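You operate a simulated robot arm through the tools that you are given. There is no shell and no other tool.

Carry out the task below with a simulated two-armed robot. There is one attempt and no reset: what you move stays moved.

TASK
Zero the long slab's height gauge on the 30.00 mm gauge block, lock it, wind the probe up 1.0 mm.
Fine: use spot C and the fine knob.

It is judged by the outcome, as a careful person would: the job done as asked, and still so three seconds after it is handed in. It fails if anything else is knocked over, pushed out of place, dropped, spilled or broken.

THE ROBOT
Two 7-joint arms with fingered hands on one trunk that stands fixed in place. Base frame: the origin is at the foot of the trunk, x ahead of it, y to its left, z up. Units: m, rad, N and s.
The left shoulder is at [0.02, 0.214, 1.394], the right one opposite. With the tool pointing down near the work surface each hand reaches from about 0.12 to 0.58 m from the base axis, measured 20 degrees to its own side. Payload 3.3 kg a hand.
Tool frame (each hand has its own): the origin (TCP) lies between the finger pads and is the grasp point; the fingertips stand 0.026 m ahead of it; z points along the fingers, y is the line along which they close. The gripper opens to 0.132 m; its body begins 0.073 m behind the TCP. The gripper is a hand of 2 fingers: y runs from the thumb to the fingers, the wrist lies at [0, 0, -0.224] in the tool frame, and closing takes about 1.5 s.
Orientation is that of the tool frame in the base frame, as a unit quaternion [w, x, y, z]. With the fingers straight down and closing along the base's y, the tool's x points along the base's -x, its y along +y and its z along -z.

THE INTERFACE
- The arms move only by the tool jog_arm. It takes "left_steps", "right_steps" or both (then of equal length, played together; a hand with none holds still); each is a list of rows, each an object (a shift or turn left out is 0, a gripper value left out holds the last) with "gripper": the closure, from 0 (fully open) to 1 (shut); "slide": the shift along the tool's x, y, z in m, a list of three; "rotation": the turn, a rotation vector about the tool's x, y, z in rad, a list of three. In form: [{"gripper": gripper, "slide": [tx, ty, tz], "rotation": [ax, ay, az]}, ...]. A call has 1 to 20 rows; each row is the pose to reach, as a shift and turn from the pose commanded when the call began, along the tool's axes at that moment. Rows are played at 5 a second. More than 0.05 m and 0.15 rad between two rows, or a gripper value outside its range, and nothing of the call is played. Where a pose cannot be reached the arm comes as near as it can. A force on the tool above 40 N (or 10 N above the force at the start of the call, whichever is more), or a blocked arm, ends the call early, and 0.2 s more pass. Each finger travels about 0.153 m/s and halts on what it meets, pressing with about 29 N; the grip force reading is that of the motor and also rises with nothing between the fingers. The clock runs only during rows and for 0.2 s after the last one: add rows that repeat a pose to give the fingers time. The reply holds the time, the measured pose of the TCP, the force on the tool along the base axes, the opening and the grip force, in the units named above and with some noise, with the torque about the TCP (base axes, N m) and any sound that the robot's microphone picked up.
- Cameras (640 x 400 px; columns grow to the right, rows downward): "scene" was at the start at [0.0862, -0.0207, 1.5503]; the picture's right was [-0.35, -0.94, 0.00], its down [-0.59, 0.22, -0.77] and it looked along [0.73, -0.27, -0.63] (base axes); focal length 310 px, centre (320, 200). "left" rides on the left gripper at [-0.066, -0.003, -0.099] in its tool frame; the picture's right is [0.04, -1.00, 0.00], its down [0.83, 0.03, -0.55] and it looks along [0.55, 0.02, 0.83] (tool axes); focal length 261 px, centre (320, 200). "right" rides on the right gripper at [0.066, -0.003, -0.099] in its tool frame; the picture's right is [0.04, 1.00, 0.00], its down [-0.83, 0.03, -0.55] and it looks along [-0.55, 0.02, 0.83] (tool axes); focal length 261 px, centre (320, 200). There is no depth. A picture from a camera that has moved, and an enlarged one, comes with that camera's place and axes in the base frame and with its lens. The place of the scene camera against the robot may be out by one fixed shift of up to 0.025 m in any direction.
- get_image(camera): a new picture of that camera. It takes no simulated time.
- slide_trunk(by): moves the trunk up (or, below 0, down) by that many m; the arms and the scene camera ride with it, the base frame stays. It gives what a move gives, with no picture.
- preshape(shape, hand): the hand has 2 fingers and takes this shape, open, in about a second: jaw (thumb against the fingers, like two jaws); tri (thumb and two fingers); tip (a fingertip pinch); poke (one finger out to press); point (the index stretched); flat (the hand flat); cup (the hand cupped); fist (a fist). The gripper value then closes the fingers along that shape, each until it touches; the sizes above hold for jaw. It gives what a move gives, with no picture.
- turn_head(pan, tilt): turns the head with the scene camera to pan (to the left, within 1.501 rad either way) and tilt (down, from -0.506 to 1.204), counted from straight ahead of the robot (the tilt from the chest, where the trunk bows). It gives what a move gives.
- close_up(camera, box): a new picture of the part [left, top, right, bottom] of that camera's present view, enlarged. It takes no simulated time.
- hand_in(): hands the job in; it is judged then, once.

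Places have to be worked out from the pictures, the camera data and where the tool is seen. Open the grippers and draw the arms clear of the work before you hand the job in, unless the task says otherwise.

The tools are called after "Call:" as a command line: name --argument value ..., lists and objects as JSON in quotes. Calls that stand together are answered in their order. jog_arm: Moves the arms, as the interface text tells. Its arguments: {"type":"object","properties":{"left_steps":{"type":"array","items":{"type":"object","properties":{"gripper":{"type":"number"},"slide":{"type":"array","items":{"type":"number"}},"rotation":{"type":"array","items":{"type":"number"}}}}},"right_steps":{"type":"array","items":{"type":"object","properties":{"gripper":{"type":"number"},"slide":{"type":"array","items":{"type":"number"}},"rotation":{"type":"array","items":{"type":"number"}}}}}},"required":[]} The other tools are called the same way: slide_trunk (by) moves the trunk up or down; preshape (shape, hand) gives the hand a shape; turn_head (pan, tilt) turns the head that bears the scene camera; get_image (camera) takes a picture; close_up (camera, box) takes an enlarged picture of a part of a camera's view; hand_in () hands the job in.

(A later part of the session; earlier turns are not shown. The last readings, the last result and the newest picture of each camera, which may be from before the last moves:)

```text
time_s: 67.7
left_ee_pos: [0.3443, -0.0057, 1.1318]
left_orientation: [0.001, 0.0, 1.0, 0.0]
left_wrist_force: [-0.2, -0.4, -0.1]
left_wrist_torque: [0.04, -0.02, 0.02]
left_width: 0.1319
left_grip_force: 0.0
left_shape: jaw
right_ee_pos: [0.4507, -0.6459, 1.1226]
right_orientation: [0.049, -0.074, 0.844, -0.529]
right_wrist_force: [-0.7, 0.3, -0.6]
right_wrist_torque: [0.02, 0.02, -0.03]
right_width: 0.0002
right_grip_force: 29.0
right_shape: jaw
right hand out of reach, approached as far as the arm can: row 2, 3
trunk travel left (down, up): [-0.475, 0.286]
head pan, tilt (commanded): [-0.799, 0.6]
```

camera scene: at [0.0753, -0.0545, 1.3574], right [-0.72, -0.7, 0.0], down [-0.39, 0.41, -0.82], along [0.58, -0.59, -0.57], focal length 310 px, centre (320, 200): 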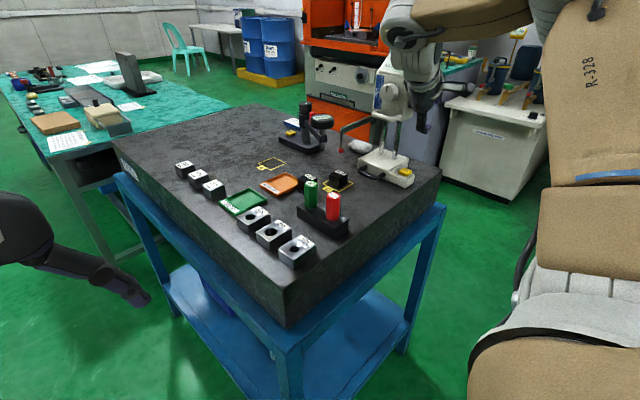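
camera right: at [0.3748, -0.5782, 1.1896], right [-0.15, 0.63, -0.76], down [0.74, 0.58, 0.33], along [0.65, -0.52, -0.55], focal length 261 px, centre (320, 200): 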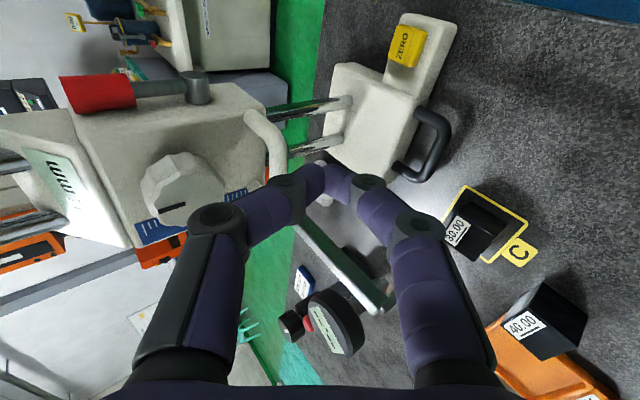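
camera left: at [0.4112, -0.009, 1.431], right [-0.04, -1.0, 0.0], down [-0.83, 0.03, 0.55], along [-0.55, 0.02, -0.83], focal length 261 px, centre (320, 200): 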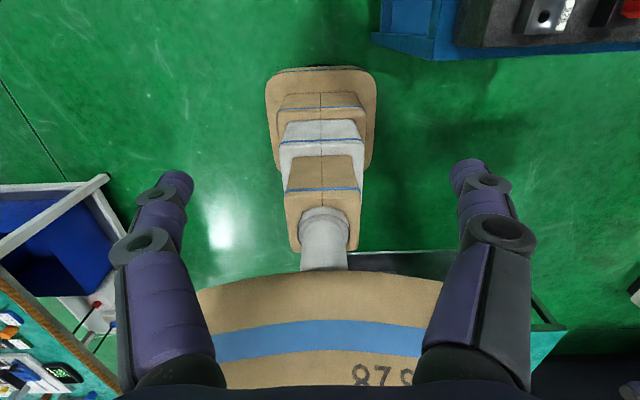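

Reach limit appears as the hand levels because the shoulder is high. I raise the hand 0.1 m (staying clear in front of the knob), then lower the trunk 0.1 m.

Call:
jog_arm --right_steps '[{"gripper": 1.0, "slide": [0.0103, -0.0307, -0.0132]}, {"gripper": 1.0, "slide": [0.0206, -0.0614, -0.0263]}, {"gripper": 1.0, "slide": [0.0309, -0.0921, -0.0395]}, {"gripper": 1.0, "slide": [0.0309, -0.0921, -0.0395]}]'

Call:
get_image --camera "scene"

```text
time_s: 68.7
left_ee_pos: [0.3447, -0.0063, 1.1314]
left_orientation: [-0.001, 0.0, 1.0, 0.0]
left_wrist_force: [0.3, -0.4, -0.6]
left_wrist_torque: [0.0, -0.02, -0.02]
left_width: 0.132
left_grip_force: 0.0
left_shape: jaw
right_ee_pos: [0.4223, -0.6688, 1.2193]
right_orientation: [0.048, -0.074, 0.844, -0.528]
right_wrist_force: [0.5, 0.7, -0.9]
right_wrist_torque: [-0.01, 0.0, 0.0]
right_width: 0.0001
right_grip_force: 28.7
right_shape: jaw
right hand out of reach, approached as far as the arm can: row 1, 2, 3, 4
trunk travel left (down, up): [-0.475, 0.286]
head pan, tilt (commanded): [-0.799, 0.6]
```

```text
taken
camera scene: at [0.0759, -0.0545, 1.3574], right [-0.72, -0.7, 0.0], down [-0.39, 0.41, -0.82], along [0.57, -0.59, -0.57], focal length 310 px, centre (320, 200)
```

scene: 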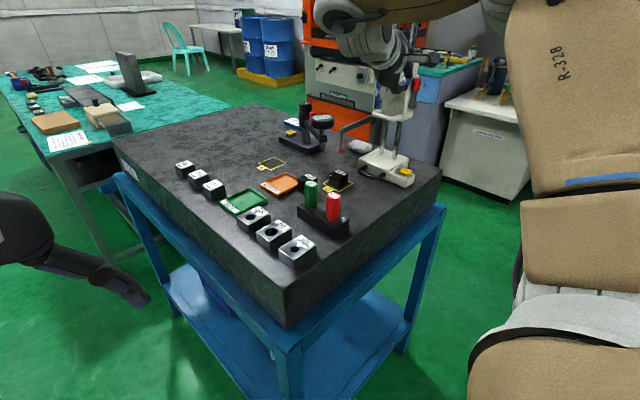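

I lower the trunk 0.1 m now; the fingers stay beside (−x of) the handle during that.

Call:
slide_trunk --by -0.1

Call:
jog_arm --right_steps '[{"gripper": 1.0, "slide": [0.0, -0.009, -0.018]}, {"gripper": 1.0, "slide": [0.0, -0.018, -0.036]}, {"gripper": 1.0, "slide": [0.0, -0.018, -0.036]}]'

Call:
get_image --camera "right"

Call:
get_image --camera "scene"

```text
time_s: 70.1
left_ee_pos: [0.3457, -0.006, 1.0318]
left_orientation: [0.001, 0.0, 1.0, 0.0]
left_wrist_force: [0.2, -0.4, -0.7]
left_wrist_torque: [0.05, -0.01, 0.01]
left_width: 0.1318
left_grip_force: 0.1
left_shape: jaw
right_ee_pos: [0.4204, -0.6676, 1.1188]
right_orientation: [0.047, -0.072, 0.844, -0.529]
right_wrist_force: [0.0, -1.1, 0.7]
right_wrist_torque: [-0.02, 0.04, -0.01]
right_width: 0.0
right_grip_force: 29.2
right_shape: jaw
trunk travel left (down, up): [-0.375, 0.386]
head pan, tilt (commanded): [-0.799, 0.6]
```

```text
time_s: 70.9
left_ee_pos: [0.3443, -0.0057, 1.033]
left_orientation: [0.0, 0.0, 1.0, 0.0]
left_wrist_force: [-0.3, 0.7, 0.2]
left_wrist_torque: [-0.02, -0.02, 0.0]
left_width: 0.1317
left_grip_force: 0.0
left_shape: jaw
right_ee_pos: [0.4128, -0.6716, 1.137]
right_orientation: [0.049, -0.075, 0.844, -0.528]
right_wrist_force: [-0.3, 0.5, 0.3]
right_wrist_torque: [0.0, -0.01, 0.03]
right_width: 0.0001
right_grip_force: 28.7
right_shape: jaw
right hand out of reach, approached as far as the arm can: row 1, 2, 3
trunk travel left (down, up): [-0.375, 0.386]
head pan, tilt (commanded): [-0.799, 0.6]
```

```text
taken
camera right: at [0.333, -0.5957, 1.1825], right [-0.11, 0.42, -0.9], down [0.73, 0.65, 0.21], along [0.68, -0.63, -0.38], focal length 261 px, centre (320, 200)
```

right: 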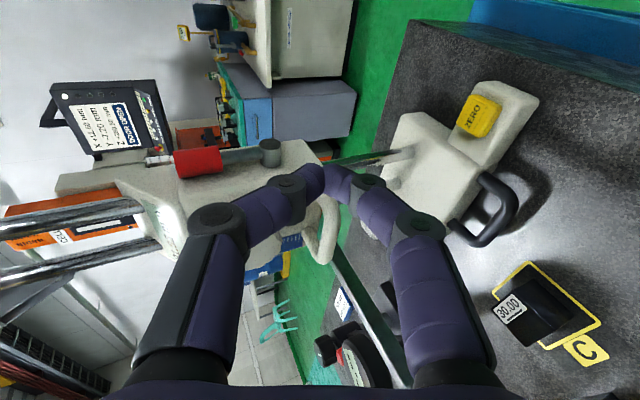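

```text
taken
camera scene: at [0.0872, -0.0543, 1.2568], right [-0.72, -0.7, 0.0], down [-0.39, 0.41, -0.82], along [0.58, -0.59, -0.57], focal length 310 px, centre (320, 200)
```

scene: 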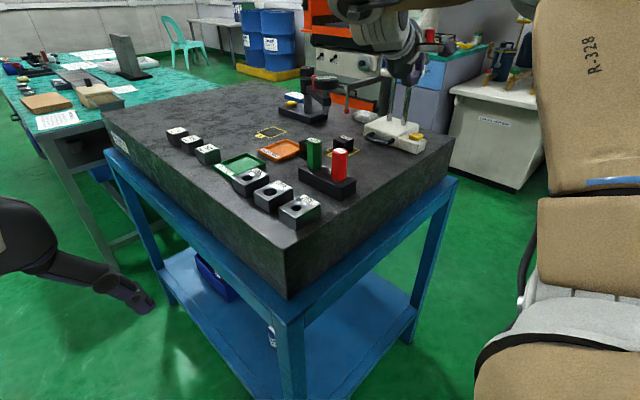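

The wrist limit is orientation-based, so I change approach: raise the trunk back and turn the hand to come in diagonally (45° between +x and -y, pitched 40° down), as in the earlier comfortable pushing pose.

Call:
slide_trunk --by 0.1

Call:
jog_arm --right_steps '[{"gripper": 1.0, "slide": [0.0032, 0.002, -0.0042], "rotation": [-0.0482, -0.1019, -0.0669]}, {"gripper": 1.0, "slide": [0.0065, 0.004, -0.0084], "rotation": [-0.0964, -0.2037, -0.1338]}, {"gripper": 1.0, "slide": [0.0097, 0.0061, -0.0125], "rotation": [-0.1447, -0.3056, -0.2008]}, {"gripper": 1.0, "slide": [0.013, 0.0081, -0.0167], "rotation": [-0.1929, -0.4074, -0.2677]}, {"gripper": 1.0, "slide": [0.0162, 0.0101, -0.0209], "rotation": [-0.2411, -0.5093, -0.3346]}, {"gripper": 1.0, "slide": [0.0162, 0.0101, -0.0209], "rotation": [-0.2411, -0.5093, -0.3346]}]'

Call:
get_image --camera "right"

Call:
get_image --camera "scene"

```text
time_s: 72.2
left_ee_pos: [0.3465, -0.0058, 1.1318]
left_orientation: [0.0, 0.0, 1.0, 0.0]
left_wrist_force: [0.5, -0.8, 0.1]
left_wrist_torque: [0.01, 0.03, 0.02]
left_width: 0.1318
left_grip_force: 0.2
left_shape: jaw
right_ee_pos: [0.4134, -0.6708, 1.236]
right_orientation: [0.049, -0.074, 0.845, -0.528]
right_wrist_force: [-0.4, -0.2, 0.0]
right_wrist_torque: [0.01, 0.01, 0.0]
right_width: 0.0
right_grip_force: 29.2
right_shape: jaw
trunk travel left (down, up): [-0.475, 0.286]
head pan, tilt (commanded): [-0.799, 0.6]
```

```text
time_s: 73.6
left_ee_pos: [0.3451, -0.0071, 1.1315]
left_orientation: [0.0, -0.001, 1.0, 0.0]
left_wrist_force: [0.2, -0.3, 0.6]
left_wrist_torque: [-0.01, 0.0, 0.01]
left_width: 0.1315
left_grip_force: 0.0
left_shape: jaw
right_ee_pos: [0.3936, -0.6524, 1.2359]
right_orientation: [0.163, -0.348, 0.837, -0.389]
right_wrist_force: [0.5, 0.4, 0.7]
right_wrist_torque: [0.0, -0.02, -0.03]
right_width: 0.0
right_grip_force: 28.7
right_shape: jaw
trunk travel left (down, up): [-0.475, 0.286]
head pan, tilt (commanded): [-0.799, 0.6]
```

```text
taken
camera right: at [0.2947, -0.6452, 1.3015], right [-0.48, 0.42, -0.76], down [0.27, 0.9, 0.33], along [0.83, -0.05, -0.55], focal length 261 px, centre (320, 200)
```

right: 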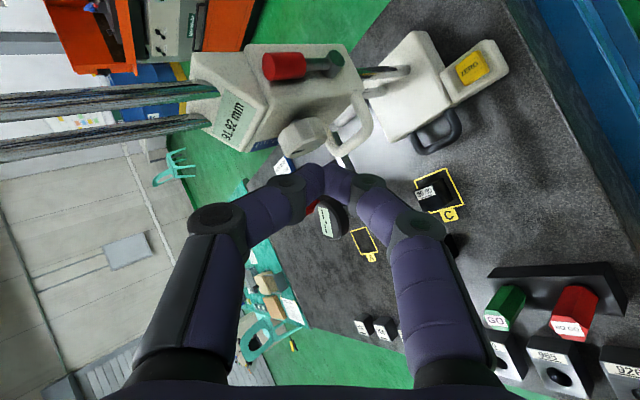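

```text
taken
camera scene: at [0.0758, -0.054, 1.3574], right [-0.72, -0.7, 0.0], down [-0.39, 0.4, -0.82], along [0.57, -0.59, -0.57], focal length 310 px, centre (320, 200)
```

scene: 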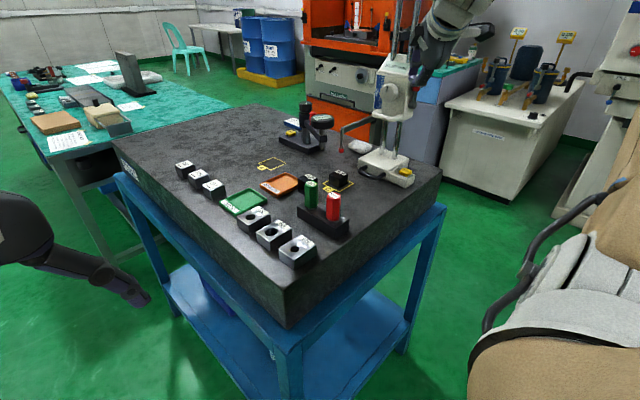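

Good: comfortable pose and a fine view of display, lever, knob, handle and block. I descend beside the handle to pressing height, short of the handle, and check.

Call:
jog_arm --right_steps '[{"gripper": 1.0, "slide": [-0.0087, 0.0291, 0.0315]}, {"gripper": 1.0, "slide": [-0.0174, 0.0582, 0.0629]}, {"gripper": 1.0, "slide": [-0.0168, 0.0431, 0.0789]}, {"gripper": 1.0, "slide": [-0.0168, 0.0431, 0.0789]}]'

Call:
get_image --camera "right"

Call:
close_up --camera "right" --box '[220, 60, 400, 220]'

Call:
close_up --camera "scene" --box '[350, 50, 470, 140]'

```text
time_s: 74.6
left_ee_pos: [0.3452, -0.0053, 1.1317]
left_orientation: [0.0, 0.0, 1.0, 0.0]
left_wrist_force: [0.6, 0.8, -0.4]
left_wrist_torque: [0.02, -0.02, 0.04]
left_width: 0.1315
left_grip_force: 0.1
left_shape: jaw
right_ee_pos: [0.4279, -0.6646, 1.153]
right_orientation: [0.163, -0.348, 0.837, -0.39]
right_wrist_force: [-0.1, 1.0, -0.5]
right_wrist_torque: [0.02, -0.01, 0.0]
right_width: 0.0001
right_grip_force: 28.9
right_shape: jaw
trunk travel left (down, up): [-0.475, 0.286]
head pan, tilt (commanded): [-0.799, 0.6]
```

```text
taken
camera right: at [0.3308, -0.658, 1.219], right [-0.48, 0.43, -0.77], down [0.27, 0.9, 0.33], along [0.83, -0.05, -0.55], focal length 261 px, centre (320, 200)
```

right: 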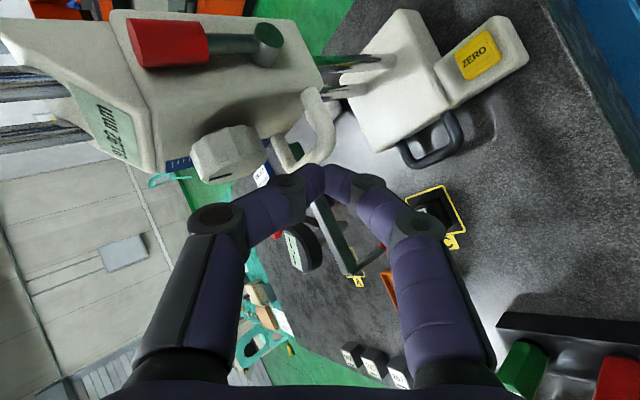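

```text
2.50 times, centred on (310, 140) of right
camera zoom: at [0.3308, -0.658, 1.219], right [-0.48, 0.43, -0.77], down [0.27, 0.9, 0.33], along [0.83, -0.05, -0.55], focal length 652 px, centre (345, 350)
```

zoom: 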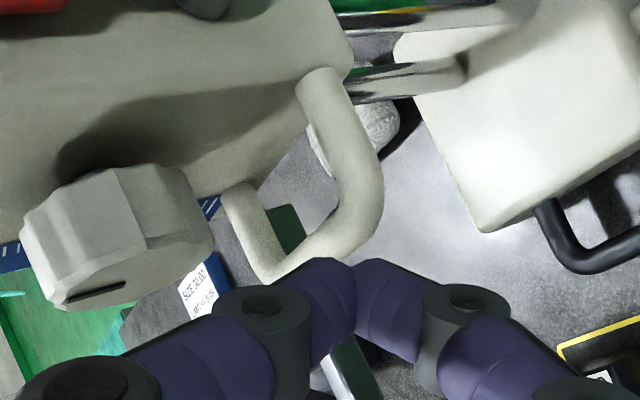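

```text
4.44 times, centred on (410, 95) of scene
camera zoom: at [0.075, -0.0543, 1.3575], right [-0.72, -0.7, 0.0], down [-0.39, 0.41, -0.83], along [0.58, -0.59, -0.56], focal length 1378 px, centre (-80, 667)
```

zoom: 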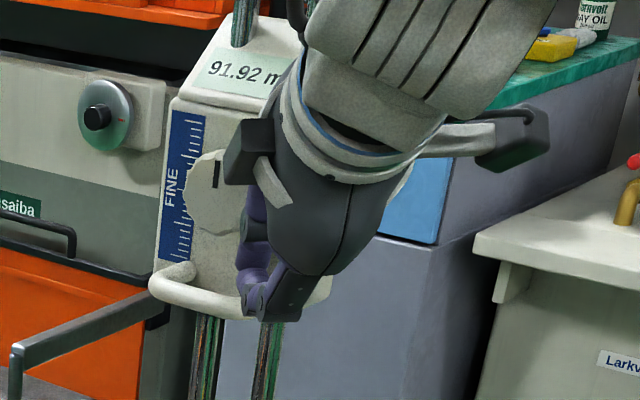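

Bar: from about (0.464, -0.701) to (0.524, -0.706), z≈1.104. I move the fingertip over the bend (keeping clear of the knob) and start lowering.

Call:
jog_arm --right_steps '[{"gripper": 1.0, "slide": [-0.001, -0.0121, 0.0144]}, {"gripper": 1.0, "slide": [-0.002, -0.0242, 0.0287]}, {"gripper": 1.0, "slide": [-0.002, -0.0196, 0.0326]}, {"gripper": 1.0, "slide": [-0.002, -0.015, 0.0364]}]'

Call:
close_up --camera "right" --box '[200, 60, 400, 220]'

Call:
close_up --camera "scene" --box '[350, 50, 470, 140]'

```text
time_s: 75.6
left_ee_pos: [0.3451, -0.0058, 1.1325]
left_orientation: [0.0, -0.001, 1.0, 0.0]
left_wrist_force: [-0.3, -0.4, 0.5]
left_wrist_torque: [0.0, 0.01, 0.0]
left_width: 0.132
left_grip_force: 0.2
left_shape: jaw
right_ee_pos: [0.4579, -0.689, 1.1398]
right_orientation: [0.163, -0.347, 0.837, -0.39]
right_wrist_force: [-1.0, 0.6, 0.6]
right_wrist_torque: [-0.01, 0.03, 0.0]
right_width: 0.0003
right_grip_force: 29.2
right_shape: jaw
trunk travel left (down, up): [-0.475, 0.286]
head pan, tilt (commanded): [-0.799, 0.6]
```

```text
2.50 times, centred on (300, 140) of right
camera zoom: at [0.359, -0.6821, 1.206], right [-0.48, 0.42, -0.77], down [0.27, 0.9, 0.33], along [0.83, -0.05, -0.55], focal length 652 px, centre (370, 350)
```

zoom: 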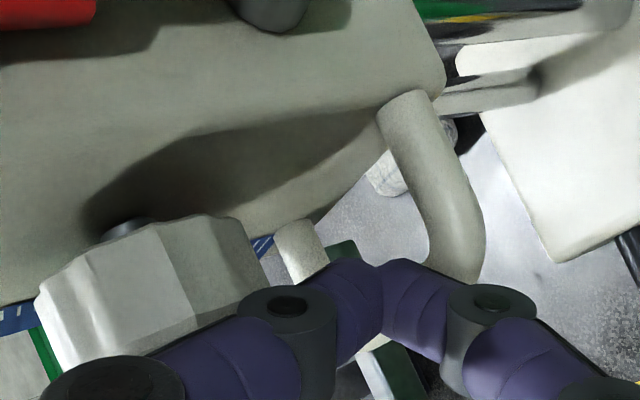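

```text
4.44 times, centred on (410, 95) of scene
camera zoom: at [0.0754, -0.0542, 1.3574], right [-0.72, -0.7, 0.0], down [-0.39, 0.41, -0.82], along [0.58, -0.59, -0.57], focal length 1378 px, centre (-80, 667)
```

zoom: 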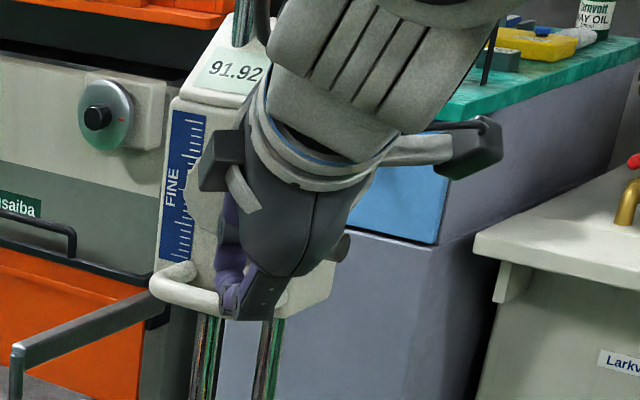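

The fingertip is over the bar, clear of the knob. I lower slowly until it meets the bar.

Call:
jog_arm --right_steps '[{"gripper": 1.0, "slide": [0, 0.0031, 0.0026]}, {"gripper": 1.0, "slide": [0, 0.0061, 0.0051]}, {"gripper": 1.0, "slide": [0, 0.0092, 0.0077]}, {"gripper": 1.0, "slide": [0, 0.0115, 0.0097]}]'

Call:
get_image --camera "right"

Call:
close_up --camera "scene" --box '[350, 50, 470, 140]'

```text
time_s: 76.6
left_ee_pos: [0.3453, -0.0057, 1.1313]
left_orientation: [0.001, -0.001, 1.0, -0.001]
left_wrist_force: [0.0, 0.1, 0.8]
left_wrist_torque: [0.06, -0.02, 0.0]
left_width: 0.1316
left_grip_force: 0.1
left_shape: jaw
right_ee_pos: [0.4569, -0.6882, 1.1254]
right_orientation: [0.163, -0.347, 0.837, -0.39]
right_wrist_force: [-0.3, -1.0, 3.5]
right_wrist_torque: [-0.06, -0.01, -0.04]
right_width: 0.0
right_grip_force: 29.0
right_shape: jaw
trunk travel left (down, up): [-0.475, 0.286]
head pan, tilt (commanded): [-0.799, 0.6]
```

```text
taken
camera right: at [0.3587, -0.6811, 1.1916], right [-0.48, 0.43, -0.77], down [0.27, 0.9, 0.33], along [0.83, -0.05, -0.55], focal length 261 px, centre (320, 200)
```

right: 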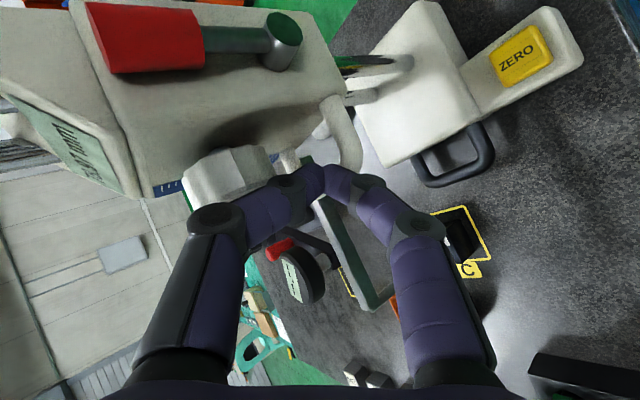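

```text
4.44 times, centred on (410, 95) of scene
camera zoom: at [0.0752, -0.0543, 1.3575], right [-0.72, -0.7, 0.0], down [-0.39, 0.41, -0.83], along [0.58, -0.59, -0.56], focal length 1378 px, centre (-80, 667)
```

zoom: 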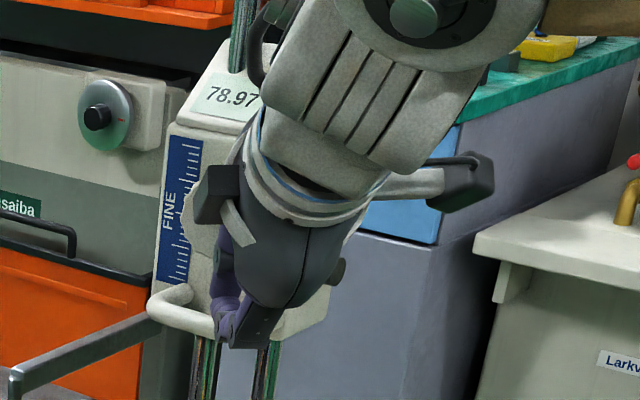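

The carriage slides down with only ~3.5 N; the display now reads 78.97. I continue down 40 mm in small steps.

Call:
jog_arm --right_steps '[{"gripper": 1.0, "slide": [0, 0.0038, 0.0032]}, {"gripper": 1.0, "slide": [0, 0.0076, 0.0064]}, {"gripper": 1.0, "slide": [0, 0.0115, 0.0097]}, {"gripper": 1.0, "slide": [0, 0.0153, 0.0129]}, {"gripper": 1.0, "slide": [0, 0.0191, 0.0161]}, {"gripper": 1.0, "slide": [0, 0.0229, 0.0193]}, {"gripper": 1.0, "slide": [0, 0.0268, 0.0225]}, {"gripper": 1.0, "slide": [0, 0.0306, 0.0257]}]'

Call:
get_image --camera "right"

Call:
close_up --camera "scene" --box '[310, 60, 450, 200]'

```text
time_s: 78.4
left_ee_pos: [0.3455, -0.006, 1.1317]
left_orientation: [0.0, 0.0, 1.0, 0.0]
left_wrist_force: [-0.8, 0.9, -0.3]
left_wrist_torque: [0.01, 0.0, -0.01]
left_width: 0.1318
left_grip_force: 0.1
left_shape: jaw
right_ee_pos: [0.4543, -0.6869, 1.0858]
right_orientation: [0.162, -0.347, 0.837, -0.39]
right_wrist_force: [-0.6, 1.1, 3.1]
right_wrist_torque: [-0.03, -0.06, 0.07]
right_width: 0.0
right_grip_force: 29.0
right_shape: jaw
trunk travel left (down, up): [-0.475, 0.286]
head pan, tilt (commanded): [-0.799, 0.6]
```

```text
taken
camera right: at [0.3576, -0.6805, 1.1519], right [-0.48, 0.42, -0.77], down [0.27, 0.9, 0.33], along [0.83, -0.05, -0.55], focal length 261 px, centre (320, 200)
```

right: 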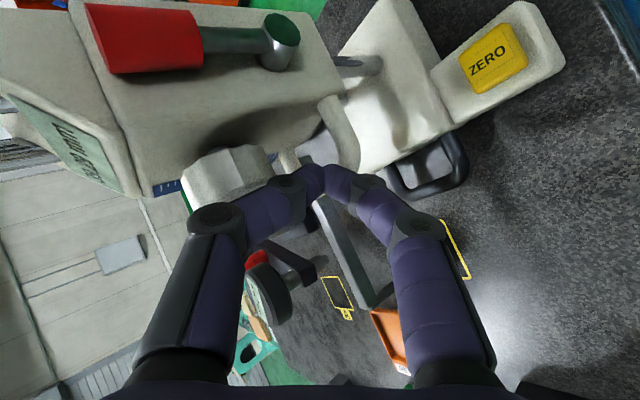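

```text
2.86 times, centred on (380, 130) of scene
camera zoom: at [0.0753, -0.054, 1.3575], right [-0.72, -0.7, 0.0], down [-0.39, 0.4, -0.83], along [0.58, -0.59, -0.56], focal length 886 px, centre (149, 400)
```

zoom: 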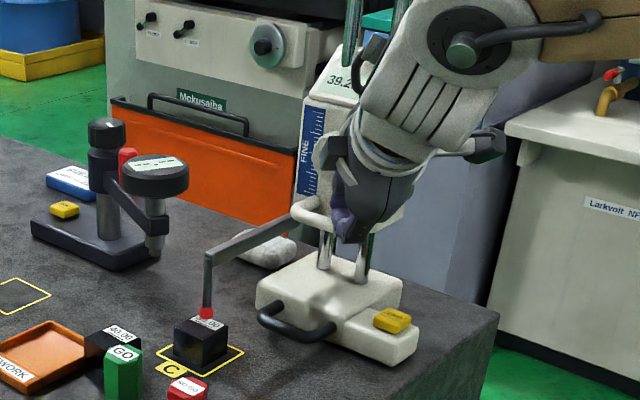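

The display reads about 39.2 and the probe is ~9 mm above the block. I continue with finer steps.

Call:
jog_arm --right_steps '[{"gripper": 1.0, "slide": [0, 0.0015, 0.0013]}, {"gripper": 1.0, "slide": [0, 0.0031, 0.0026]}, {"gripper": 1.0, "slide": [0, 0.0046, 0.0039]}, {"gripper": 1.0, "slide": [0, 0.0057, 0.0048]}]'

Call:
close_up --camera "scene" --box '[340, 70, 440, 140]'

Call:
close_up --camera "right" --box '[0, 90, 120, 200]'

Call:
close_up --camera "scene" --box '[320, 140, 400, 200]'

```text
time_s: 79.4
left_ee_pos: [0.3453, -0.0052, 1.1318]
left_orientation: [0.0, 0.001, 1.0, 0.0]
left_wrist_force: [-0.8, -0.4, 0.4]
left_wrist_torque: [0.0, 0.0, 0.02]
left_width: 0.1319
left_grip_force: 0.2
left_shape: jaw
right_ee_pos: [0.4555, -0.6879, 1.0789]
right_orientation: [0.163, -0.348, 0.837, -0.39]
right_wrist_force: [0.6, 0.0, 3.3]
right_wrist_torque: [-0.02, -0.02, 0.0]
right_width: 0.0
right_grip_force: 29.1
right_shape: jaw
trunk travel left (down, up): [-0.475, 0.286]
head pan, tilt (commanded): [-0.799, 0.6]
```

```text
5.71 times, centred on (390, 105) of scene
camera zoom: at [0.0753, -0.0539, 1.3575], right [-0.72, -0.7, 0.0], down [-0.39, 0.4, -0.83], along [0.58, -0.59, -0.56], focal length 1772 px, centre (-80, 743)
```

zoom: 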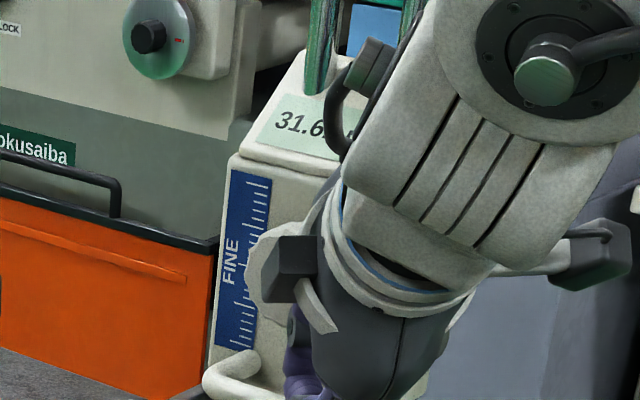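

```text
3.64 times, centred on (60, 145) of right
camera zoom: at [0.3576, -0.6815, 1.1443], right [-0.48, 0.42, -0.77], down [0.27, 0.9, 0.33], along [0.83, -0.05, -0.55], focal length 948 px, centre (1266, 400)
```

zoom: 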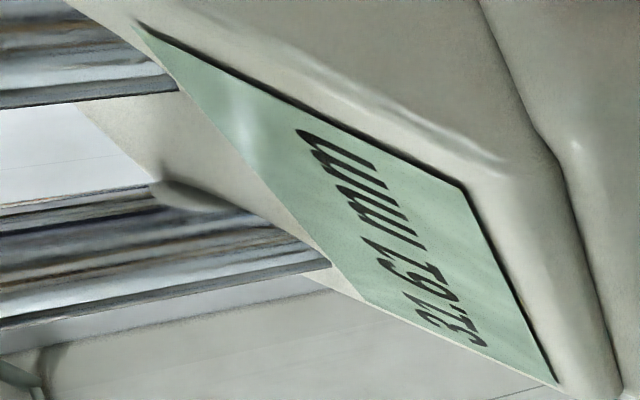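

```text
6.67 times, centred on (360, 170) of scene
camera zoom: at [0.0753, -0.0539, 1.3575], right [-0.72, -0.7, 0.0], down [-0.39, 0.4, -0.83], along [0.58, -0.59, -0.56], focal length 2067 px, centre (53, 400)
```

zoom: 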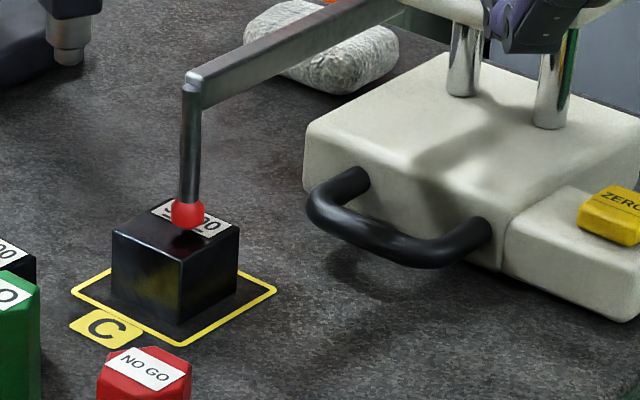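

Display reads 31.6x. I creep down the last 1.6 mm to contact, with a small gentle overtravel.

Call:
jog_arm --right_steps '[{"gripper": 1.0, "slide": [0, 0.0005, 0.0004]}, {"gripper": 1.0, "slide": [0, 0.001, 0.0008]}, {"gripper": 1.0, "slide": [0, 0.0014, 0.0012]}, {"gripper": 1.0, "slide": [0, 0.0019, 0.0016]}, {"gripper": 1.0, "slide": [0, 0.0019, 0.0016]}]'

Call:
close_up --camera "right" --box '[0, 90, 120, 200]'

Call:
close_up --camera "scene" --box '[320, 140, 400, 200]'

```text
time_s: 80.6
left_ee_pos: [0.3451, -0.0063, 1.132]
left_orientation: [0.0, 0.0, 1.0, 0.001]
left_wrist_force: [0.2, -0.5, 0.2]
left_wrist_torque: [-0.01, 0.0, 0.02]
left_width: 0.1318
left_grip_force: 0.1
left_shape: jaw
right_ee_pos: [0.4564, -0.688, 1.0768]
right_orientation: [0.163, -0.347, 0.838, -0.389]
right_wrist_force: [0.4, -0.3, 1.8]
right_wrist_torque: [-0.02, -0.04, -0.02]
right_width: 0.0
right_grip_force: 28.9
right_shape: jaw
trunk travel left (down, up): [-0.475, 0.286]
head pan, tilt (commanded): [-0.799, 0.6]
```

```text
3.64 times, centred on (60, 145) of right
camera zoom: at [0.358, -0.6816, 1.1427], right [-0.48, 0.43, -0.77], down [0.27, 0.9, 0.33], along [0.83, -0.05, -0.55], focal length 948 px, centre (1266, 400)
```

zoom: 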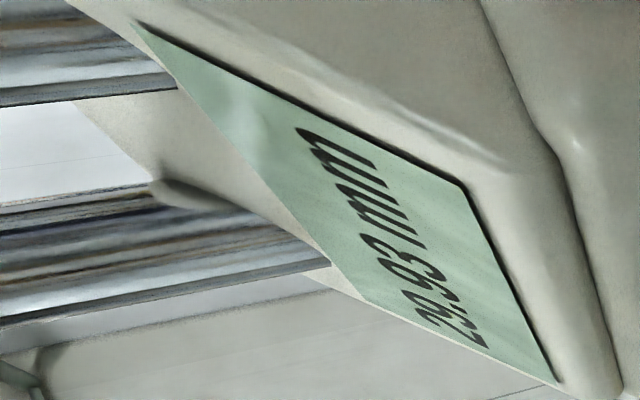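

```text
6.67 times, centred on (360, 170) of scene
camera zoom: at [0.0753, -0.0541, 1.3574], right [-0.72, -0.7, 0.0], down [-0.39, 0.4, -0.83], along [0.58, -0.59, -0.56], focal length 2067 px, centre (53, 400)
```

zoom: 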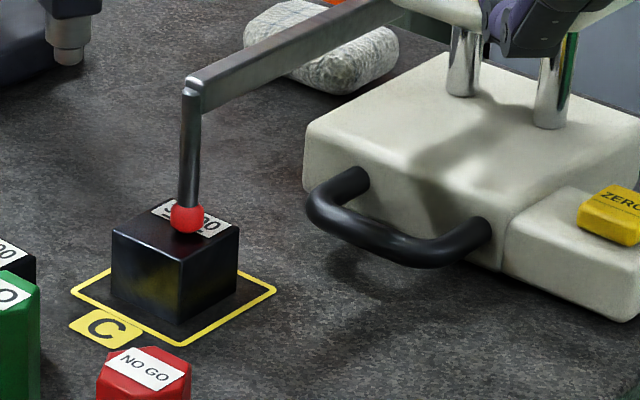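

Display shows about 29.9. I press a further 1 mm command to see whether the reading stays, confirming contact.

Call:
jog_arm --right_steps '[{"gripper": 1.0, "slide": [0, 0.0004, 0.0003]}, {"gripper": 1.0, "slide": [0, 0.0008, 0.0006]}, {"gripper": 1.0, "slide": [0, 0.0008, 0.0006]}]'

Call:
close_up --camera "right" --box '[0, 90, 120, 200]'

Call:
close_up --camera "scene" --box '[370, 80, 420, 110]'

```text
time_s: 81.4
left_ee_pos: [0.3442, -0.0057, 1.1339]
left_orientation: [0.001, 0.0, 1.0, 0.0]
left_wrist_force: [0.3, 0.1, 0.0]
left_wrist_torque: [0.0, 0.0, -0.01]
left_width: 0.1318
left_grip_force: 0.1
left_shape: jaw
right_ee_pos: [0.4561, -0.688, 1.076]
right_orientation: [0.164, -0.347, 0.837, -0.391]
right_wrist_force: [-1.3, -1.0, 8.0]
right_wrist_torque: [-0.09, 0.02, -0.02]
right_width: 0.0002
right_grip_force: 29.1
right_shape: jaw
trunk travel left (down, up): [-0.475, 0.286]
head pan, tilt (commanded): [-0.799, 0.6]
```

```text
3.64 times, centred on (60, 145) of right
camera zoom: at [0.3576, -0.6812, 1.1413], right [-0.48, 0.42, -0.77], down [0.27, 0.9, 0.33], along [0.83, -0.05, -0.55], focal length 948 px, centre (1266, 400)
```

zoom: 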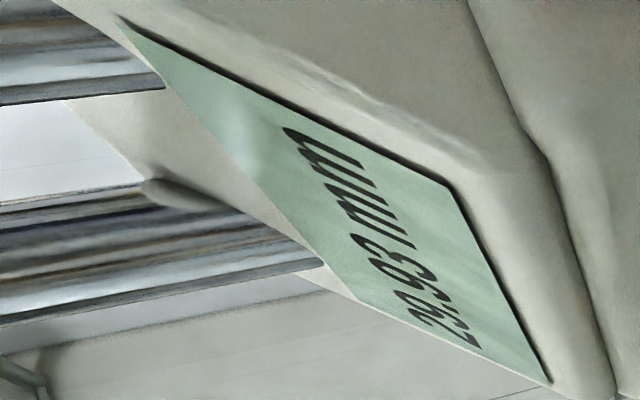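

```text
12.80 times, centred on (395, 95) of scene
camera zoom: at [0.0745, -0.0535, 1.3576], right [-0.72, -0.7, 0.0], down [-0.39, 0.4, -0.83], along [0.58, -0.59, -0.56], focal length 3968 px, centre (-640, 1544)
```

zoom: 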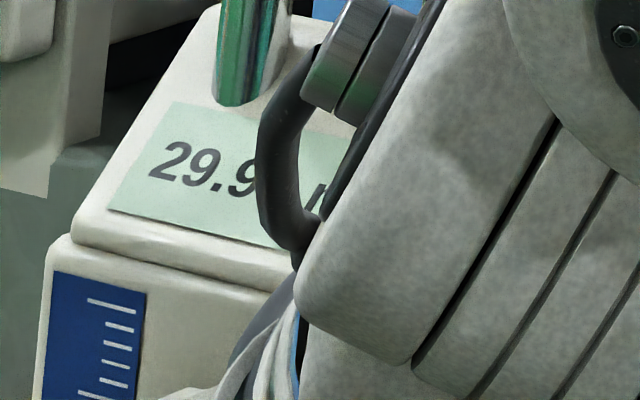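

The reading holds at 29.93 with 8 N, so the probe is resting on the block. I release the handle carefully by backing out the way I came, and check that the carriage stays.

Call:
jog_arm --right_steps '[{"gripper": 1.0, "slide": [0, -0.0018, -0.0015]}, {"gripper": 1.0, "slide": [0, -0.0031, -0.0026]}, {"gripper": 1.0, "slide": [-0.0001, 0.012, -0.022]}, {"gripper": 1.0, "slide": [-0.0002, 0.0273, -0.0417]}, {"gripper": 1.0, "slide": [0.003, 0.02, -0.067]}, {"gripper": 1.0, "slide": [0.0066, 0.0119, -0.0917]}]'

Call:
get_image --camera "right"

Call:
close_up --camera "scene" --box '[370, 70, 430, 115]'

```text
time_s: 82.8
left_ee_pos: [0.3457, -0.0057, 1.1322]
left_orientation: [0.001, 0.0, 1.0, 0.0]
left_wrist_force: [-0.4, 0.4, 0.0]
left_wrist_torque: [0.01, 0.0, 0.03]
left_width: 0.1316
left_grip_force: 0.1
left_shape: jaw
right_ee_pos: [0.3986, -0.6376, 1.1264]
right_orientation: [0.163, -0.347, 0.837, -0.391]
right_wrist_force: [-0.1, 0.1, -0.4]
right_wrist_torque: [0.02, -0.03, 0.01]
right_width: 0.0
right_grip_force: 29.1
right_shape: jaw
trunk travel left (down, up): [-0.475, 0.286]
head pan, tilt (commanded): [-0.799, 0.6]
```

```text
taken
camera right: at [0.2994, -0.6308, 1.1926], right [-0.48, 0.43, -0.77], down [0.27, 0.9, 0.33], along [0.83, -0.05, -0.55], focal length 261 px, centre (320, 200)
```

right: 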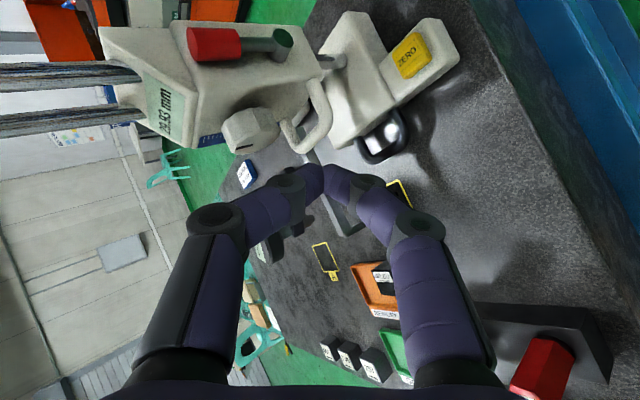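

```text
8.89 times, centred on (400, 92) of scene
camera zoom: at [0.0751, -0.054, 1.3575], right [-0.72, -0.7, 0.0], down [-0.39, 0.4, -0.83], along [0.58, -0.59, -0.56], focal length 2756 px, centre (-391, 1156)
```

zoom: 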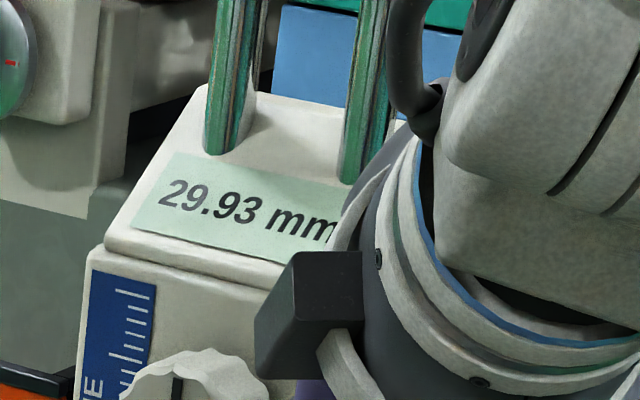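

The reading stays at 29.93 mm with the hand off. Next: the ZERO button at about (0.4125, -0.719, 0.971). I look closely at it first.

Call:
close_up --camera "right" --box '[330, 0, 490, 130]'

Call:
close_up --camera "scene" --box '[350, 140, 430, 200]'

```text
3.08 times, centred on (410, 65) of right
camera zoom: at [0.2994, -0.6308, 1.1926], right [-0.48, 0.43, -0.77], down [0.27, 0.9, 0.33], along [0.83, -0.05, -0.55], focal length 802 px, centre (43, 615)
```

zoom: 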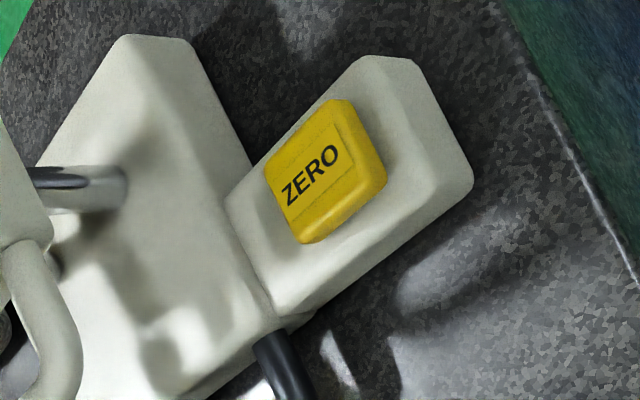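

```text
6.67 times, centred on (390, 170) of scene
camera zoom: at [0.0751, -0.054, 1.3575], right [-0.72, -0.7, 0.0], down [-0.39, 0.4, -0.83], along [0.58, -0.59, -0.56], focal length 2067 px, centre (-147, 400)
```

zoom: 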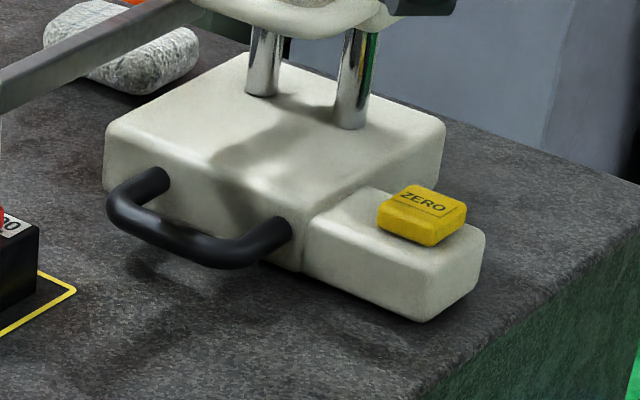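

The button's top centre is about (0.414, -0.720, 0.971). I pitch the hand a bit steeper (50°) and move down toward it, stopping ~1.5 cm above.

Call:
jog_arm --right_steps '[{"gripper": 1.0, "rotation": [-0.09, 0, 0]}, {"gripper": 1.0, "rotation": [-0.18, 0, 0]}, {"gripper": 1.0, "rotation": [-0.18, 0, 0]}]'

Call:
jog_arm --right_steps '[{"gripper": 1.0, "slide": [0.02, 0.014, 0.041]}, {"gripper": 1.0, "slide": [0.0378, 0.028, 0.0785]}, {"gripper": 1.0, "slide": [0.0473, 0.0324, 0.1225]}, {"gripper": 1.0, "slide": [0.0473, 0.0324, 0.1225]}]'

Call:
get_image --camera "right"

Call:
close_up --camera "scene" --box '[340, 60, 480, 200]'

```text
time_s: 83.6
left_ee_pos: [0.3453, -0.0062, 1.1321]
left_orientation: [0.0, 0.0, 1.0, 0.0]
left_wrist_force: [0.6, 0.3, 0.8]
left_wrist_torque: [-0.01, -0.03, 0.01]
left_width: 0.1321
left_grip_force: 0.0
left_shape: jaw
right_ee_pos: [0.397, -0.6378, 1.1255]
right_orientation: [0.131, -0.361, 0.869, -0.312]
right_wrist_force: [0.4, -0.2, 0.3]
right_wrist_torque: [-0.02, -0.02, -0.01]
right_width: 0.0
right_grip_force: 29.3
right_shape: jaw
trunk travel left (down, up): [-0.475, 0.286]
head pan, tilt (commanded): [-0.799, 0.6]
```

```text
time_s: 84.6
left_ee_pos: [0.3452, -0.0068, 1.1317]
left_orientation: [0.001, 0.0, 1.0, 0.001]
left_wrist_force: [-0.1, 0.1, -0.1]
left_wrist_torque: [0.01, 0.0, -0.01]
left_width: 0.1321
left_grip_force: 0.0
left_shape: jaw
right_ee_pos: [0.4022, -0.7093, 1.0098]
right_orientation: [0.131, -0.361, 0.869, -0.312]
right_wrist_force: [-0.7, 0.3, 0.7]
right_wrist_torque: [0.01, 0.02, 0.0]
right_width: 0.0002
right_grip_force: 29.3
right_shape: jaw
trunk travel left (down, up): [-0.475, 0.286]
head pan, tilt (commanded): [-0.799, 0.6]
```

```text
taken
camera right: at [0.3123, -0.7114, 1.0879], right [-0.57, 0.51, -0.64], down [0.32, 0.86, 0.4], along [0.76, 0.03, -0.65], focal length 261 px, centre (320, 200)
```

right: 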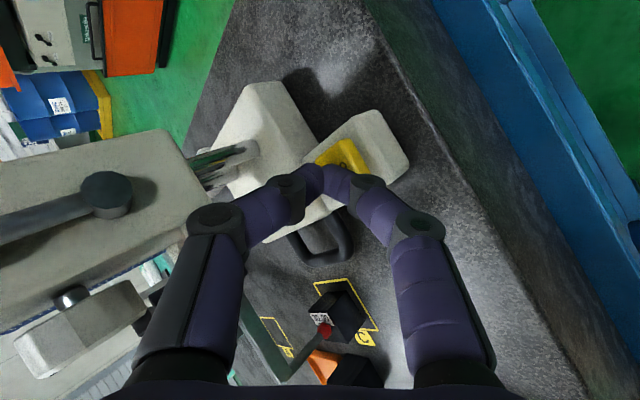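

```text
2.86 times, centred on (410, 130) of scene
camera zoom: at [0.0749, -0.0536, 1.3575], right [-0.72, -0.7, 0.0], down [-0.39, 0.4, -0.83], along [0.58, -0.59, -0.56], focal length 886 px, centre (63, 400)
```

zoom: 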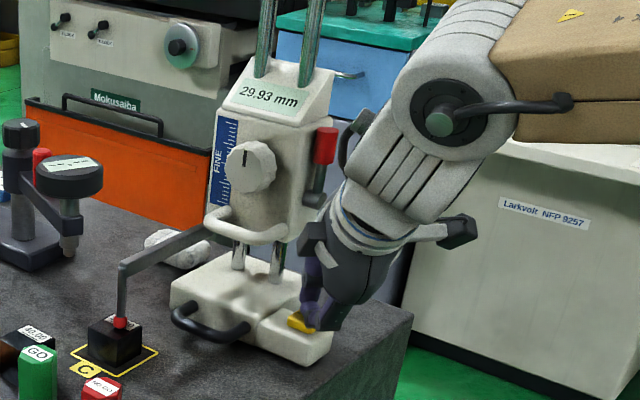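

The fingertip is right above the ZERO button, and the scene camera sees the display (29.93 mm). I lower slowly onto the button.

Call:
jog_arm --right_steps '[{"gripper": 1.0, "slide": [0, 0.0051, 0.0062]}, {"gripper": 1.0, "slide": [0, 0.0083, 0.01]}, {"gripper": 1.0, "slide": [0, 0.0102, 0.0123]}, {"gripper": 1.0, "slide": [0, 0.0121, 0.0146]}]'

Call:
close_up --camera "scene" --box '[340, 60, 480, 200]'

```text
time_s: 85.6
left_ee_pos: [0.3432, -0.0034, 1.1345]
left_orientation: [0.001, -0.001, 1.0, -0.001]
left_wrist_force: [-0.1, -0.7, 1.2]
left_wrist_torque: [-0.05, 0.0, 0.02]
left_width: 0.132
left_grip_force: 0.0
left_shape: jaw
right_ee_pos: [0.4003, -0.7073, 0.995]
right_orientation: [0.132, -0.36, 0.868, -0.316]
right_wrist_force: [-4.0, 2.3, 25.6]
right_wrist_torque: [-0.06, 0.05, -0.03]
right_width: 0.0001
right_grip_force: 29.0
right_shape: jaw
trunk travel left (down, up): [-0.475, 0.286]
head pan, tilt (commanded): [-0.799, 0.6]
heard: click
```

```text
2.86 times, centred on (410, 130) of scene
camera zoom: at [0.0731, -0.0511, 1.3579], right [-0.72, -0.7, 0.0], down [-0.39, 0.4, -0.83], along [0.58, -0.59, -0.56], focal length 886 px, centre (63, 400)
```

zoom: 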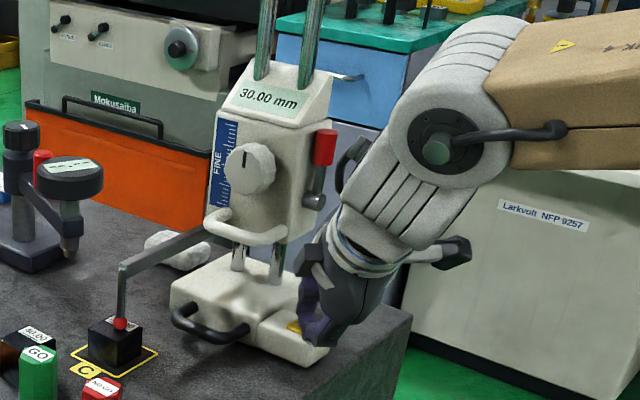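

A click was heard and the display now reads 30.00 mm. I lift off the button gently.

Call:
jog_arm --right_steps '[{"gripper": 1.0, "slide": [0, -0.0064, -0.0077]}, {"gripper": 1.0, "slide": [0, -0.016, -0.0192]}, {"gripper": 1.0, "slide": [0, -0.0256, -0.0308]}, {"gripper": 1.0, "slide": [0, -0.0256, -0.0308]}]'

Call:
close_up --camera "scene" --box '[370, 70, 450, 140]'

Call:
close_up --camera "scene" --box '[320, 130, 430, 200]'

Call:
get_image --camera "right"

```text
time_s: 86.6
left_ee_pos: [0.3452, -0.0056, 1.1314]
left_orientation: [0.001, 0.0, 1.0, 0.0]
left_wrist_force: [0.6, -0.5, -0.5]
left_wrist_torque: [0.01, 0.0, 0.0]
left_width: 0.1318
left_grip_force: 0.0
left_shape: jaw
right_ee_pos: [0.3996, -0.7083, 1.0298]
right_orientation: [0.131, -0.36, 0.869, -0.313]
right_wrist_force: [0.0, -0.3, 0.4]
right_wrist_torque: [-0.01, -0.01, 0.0]
right_width: 0.0002
right_grip_force: 29.7
right_shape: jaw
trunk travel left (down, up): [-0.475, 0.286]
head pan, tilt (commanded): [-0.799, 0.6]
```

```text
5.71 times, centred on (410, 105) of scene
camera zoom: at [0.0754, -0.0545, 1.3574], right [-0.72, -0.7, 0.0], down [-0.39, 0.41, -0.82], along [0.58, -0.59, -0.57], focal length 1772 px, centre (-194, 743)
```

zoom: 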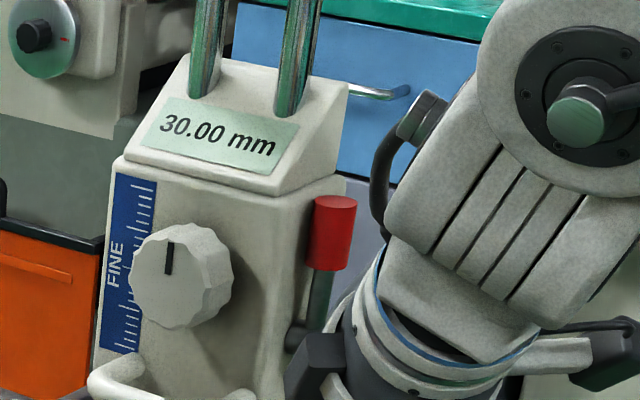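

```text
5.71 times, centred on (375, 165) of scene
camera zoom: at [0.0754, -0.0545, 1.3574], right [-0.72, -0.7, 0.0], down [-0.39, 0.41, -0.82], along [0.58, -0.59, -0.57], focal length 1772 px, centre (6, 400)
```

zoom: 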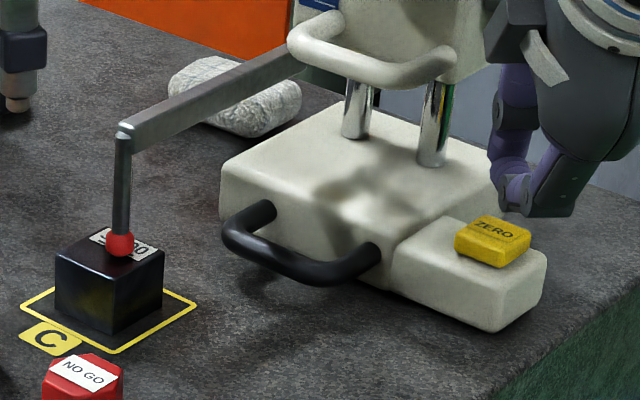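

```text
taken
camera right: at [0.3112, -0.7115, 1.1084], right [-0.57, 0.52, -0.64], down [0.32, 0.86, 0.41], along [0.75, 0.03, -0.66], focal length 261 px, centre (320, 200)
```

right: 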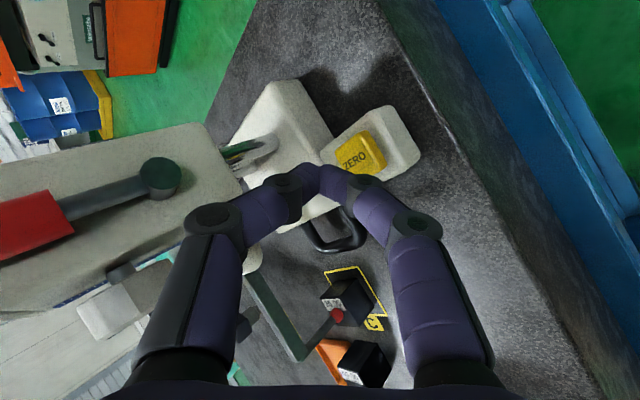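

Display holds 30.00 with the hand off. Now I look closely at the red lever for any marking of the lock direction.

Call:
close_up --camera "right" --box '[0, 100, 250, 320]'

Call:
close_up --camera "scene" --box '[405, 90, 445, 130]'

```text
1.82 times, centred on (125, 210) of right
camera zoom: at [0.3112, -0.7115, 1.1084], right [-0.57, 0.52, -0.64], down [0.32, 0.86, 0.41], along [0.75, 0.03, -0.66], focal length 474 px, centre (674, 182)
```

zoom: 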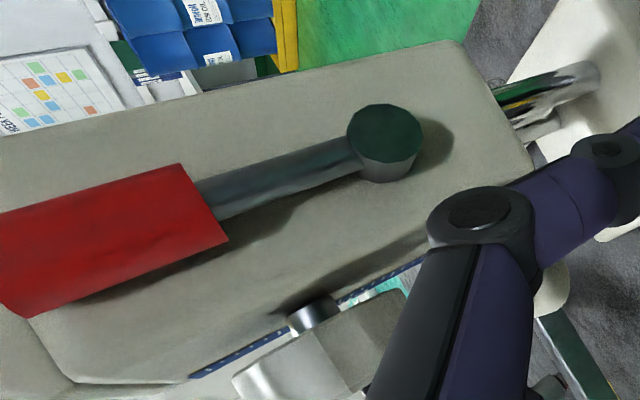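

```text
10.00 times, centred on (425, 110) of scene
camera zoom: at [0.0754, -0.0545, 1.3574], right [-0.72, -0.7, 0.0], down [-0.39, 0.41, -0.82], along [0.58, -0.59, -0.57], focal length 3100 px, centre (-730, 1100)
```

zoom: 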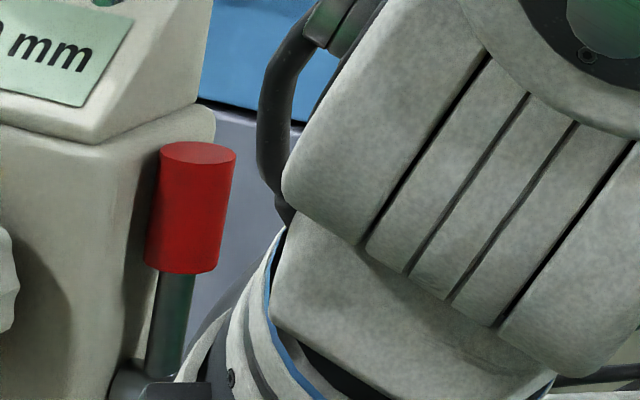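

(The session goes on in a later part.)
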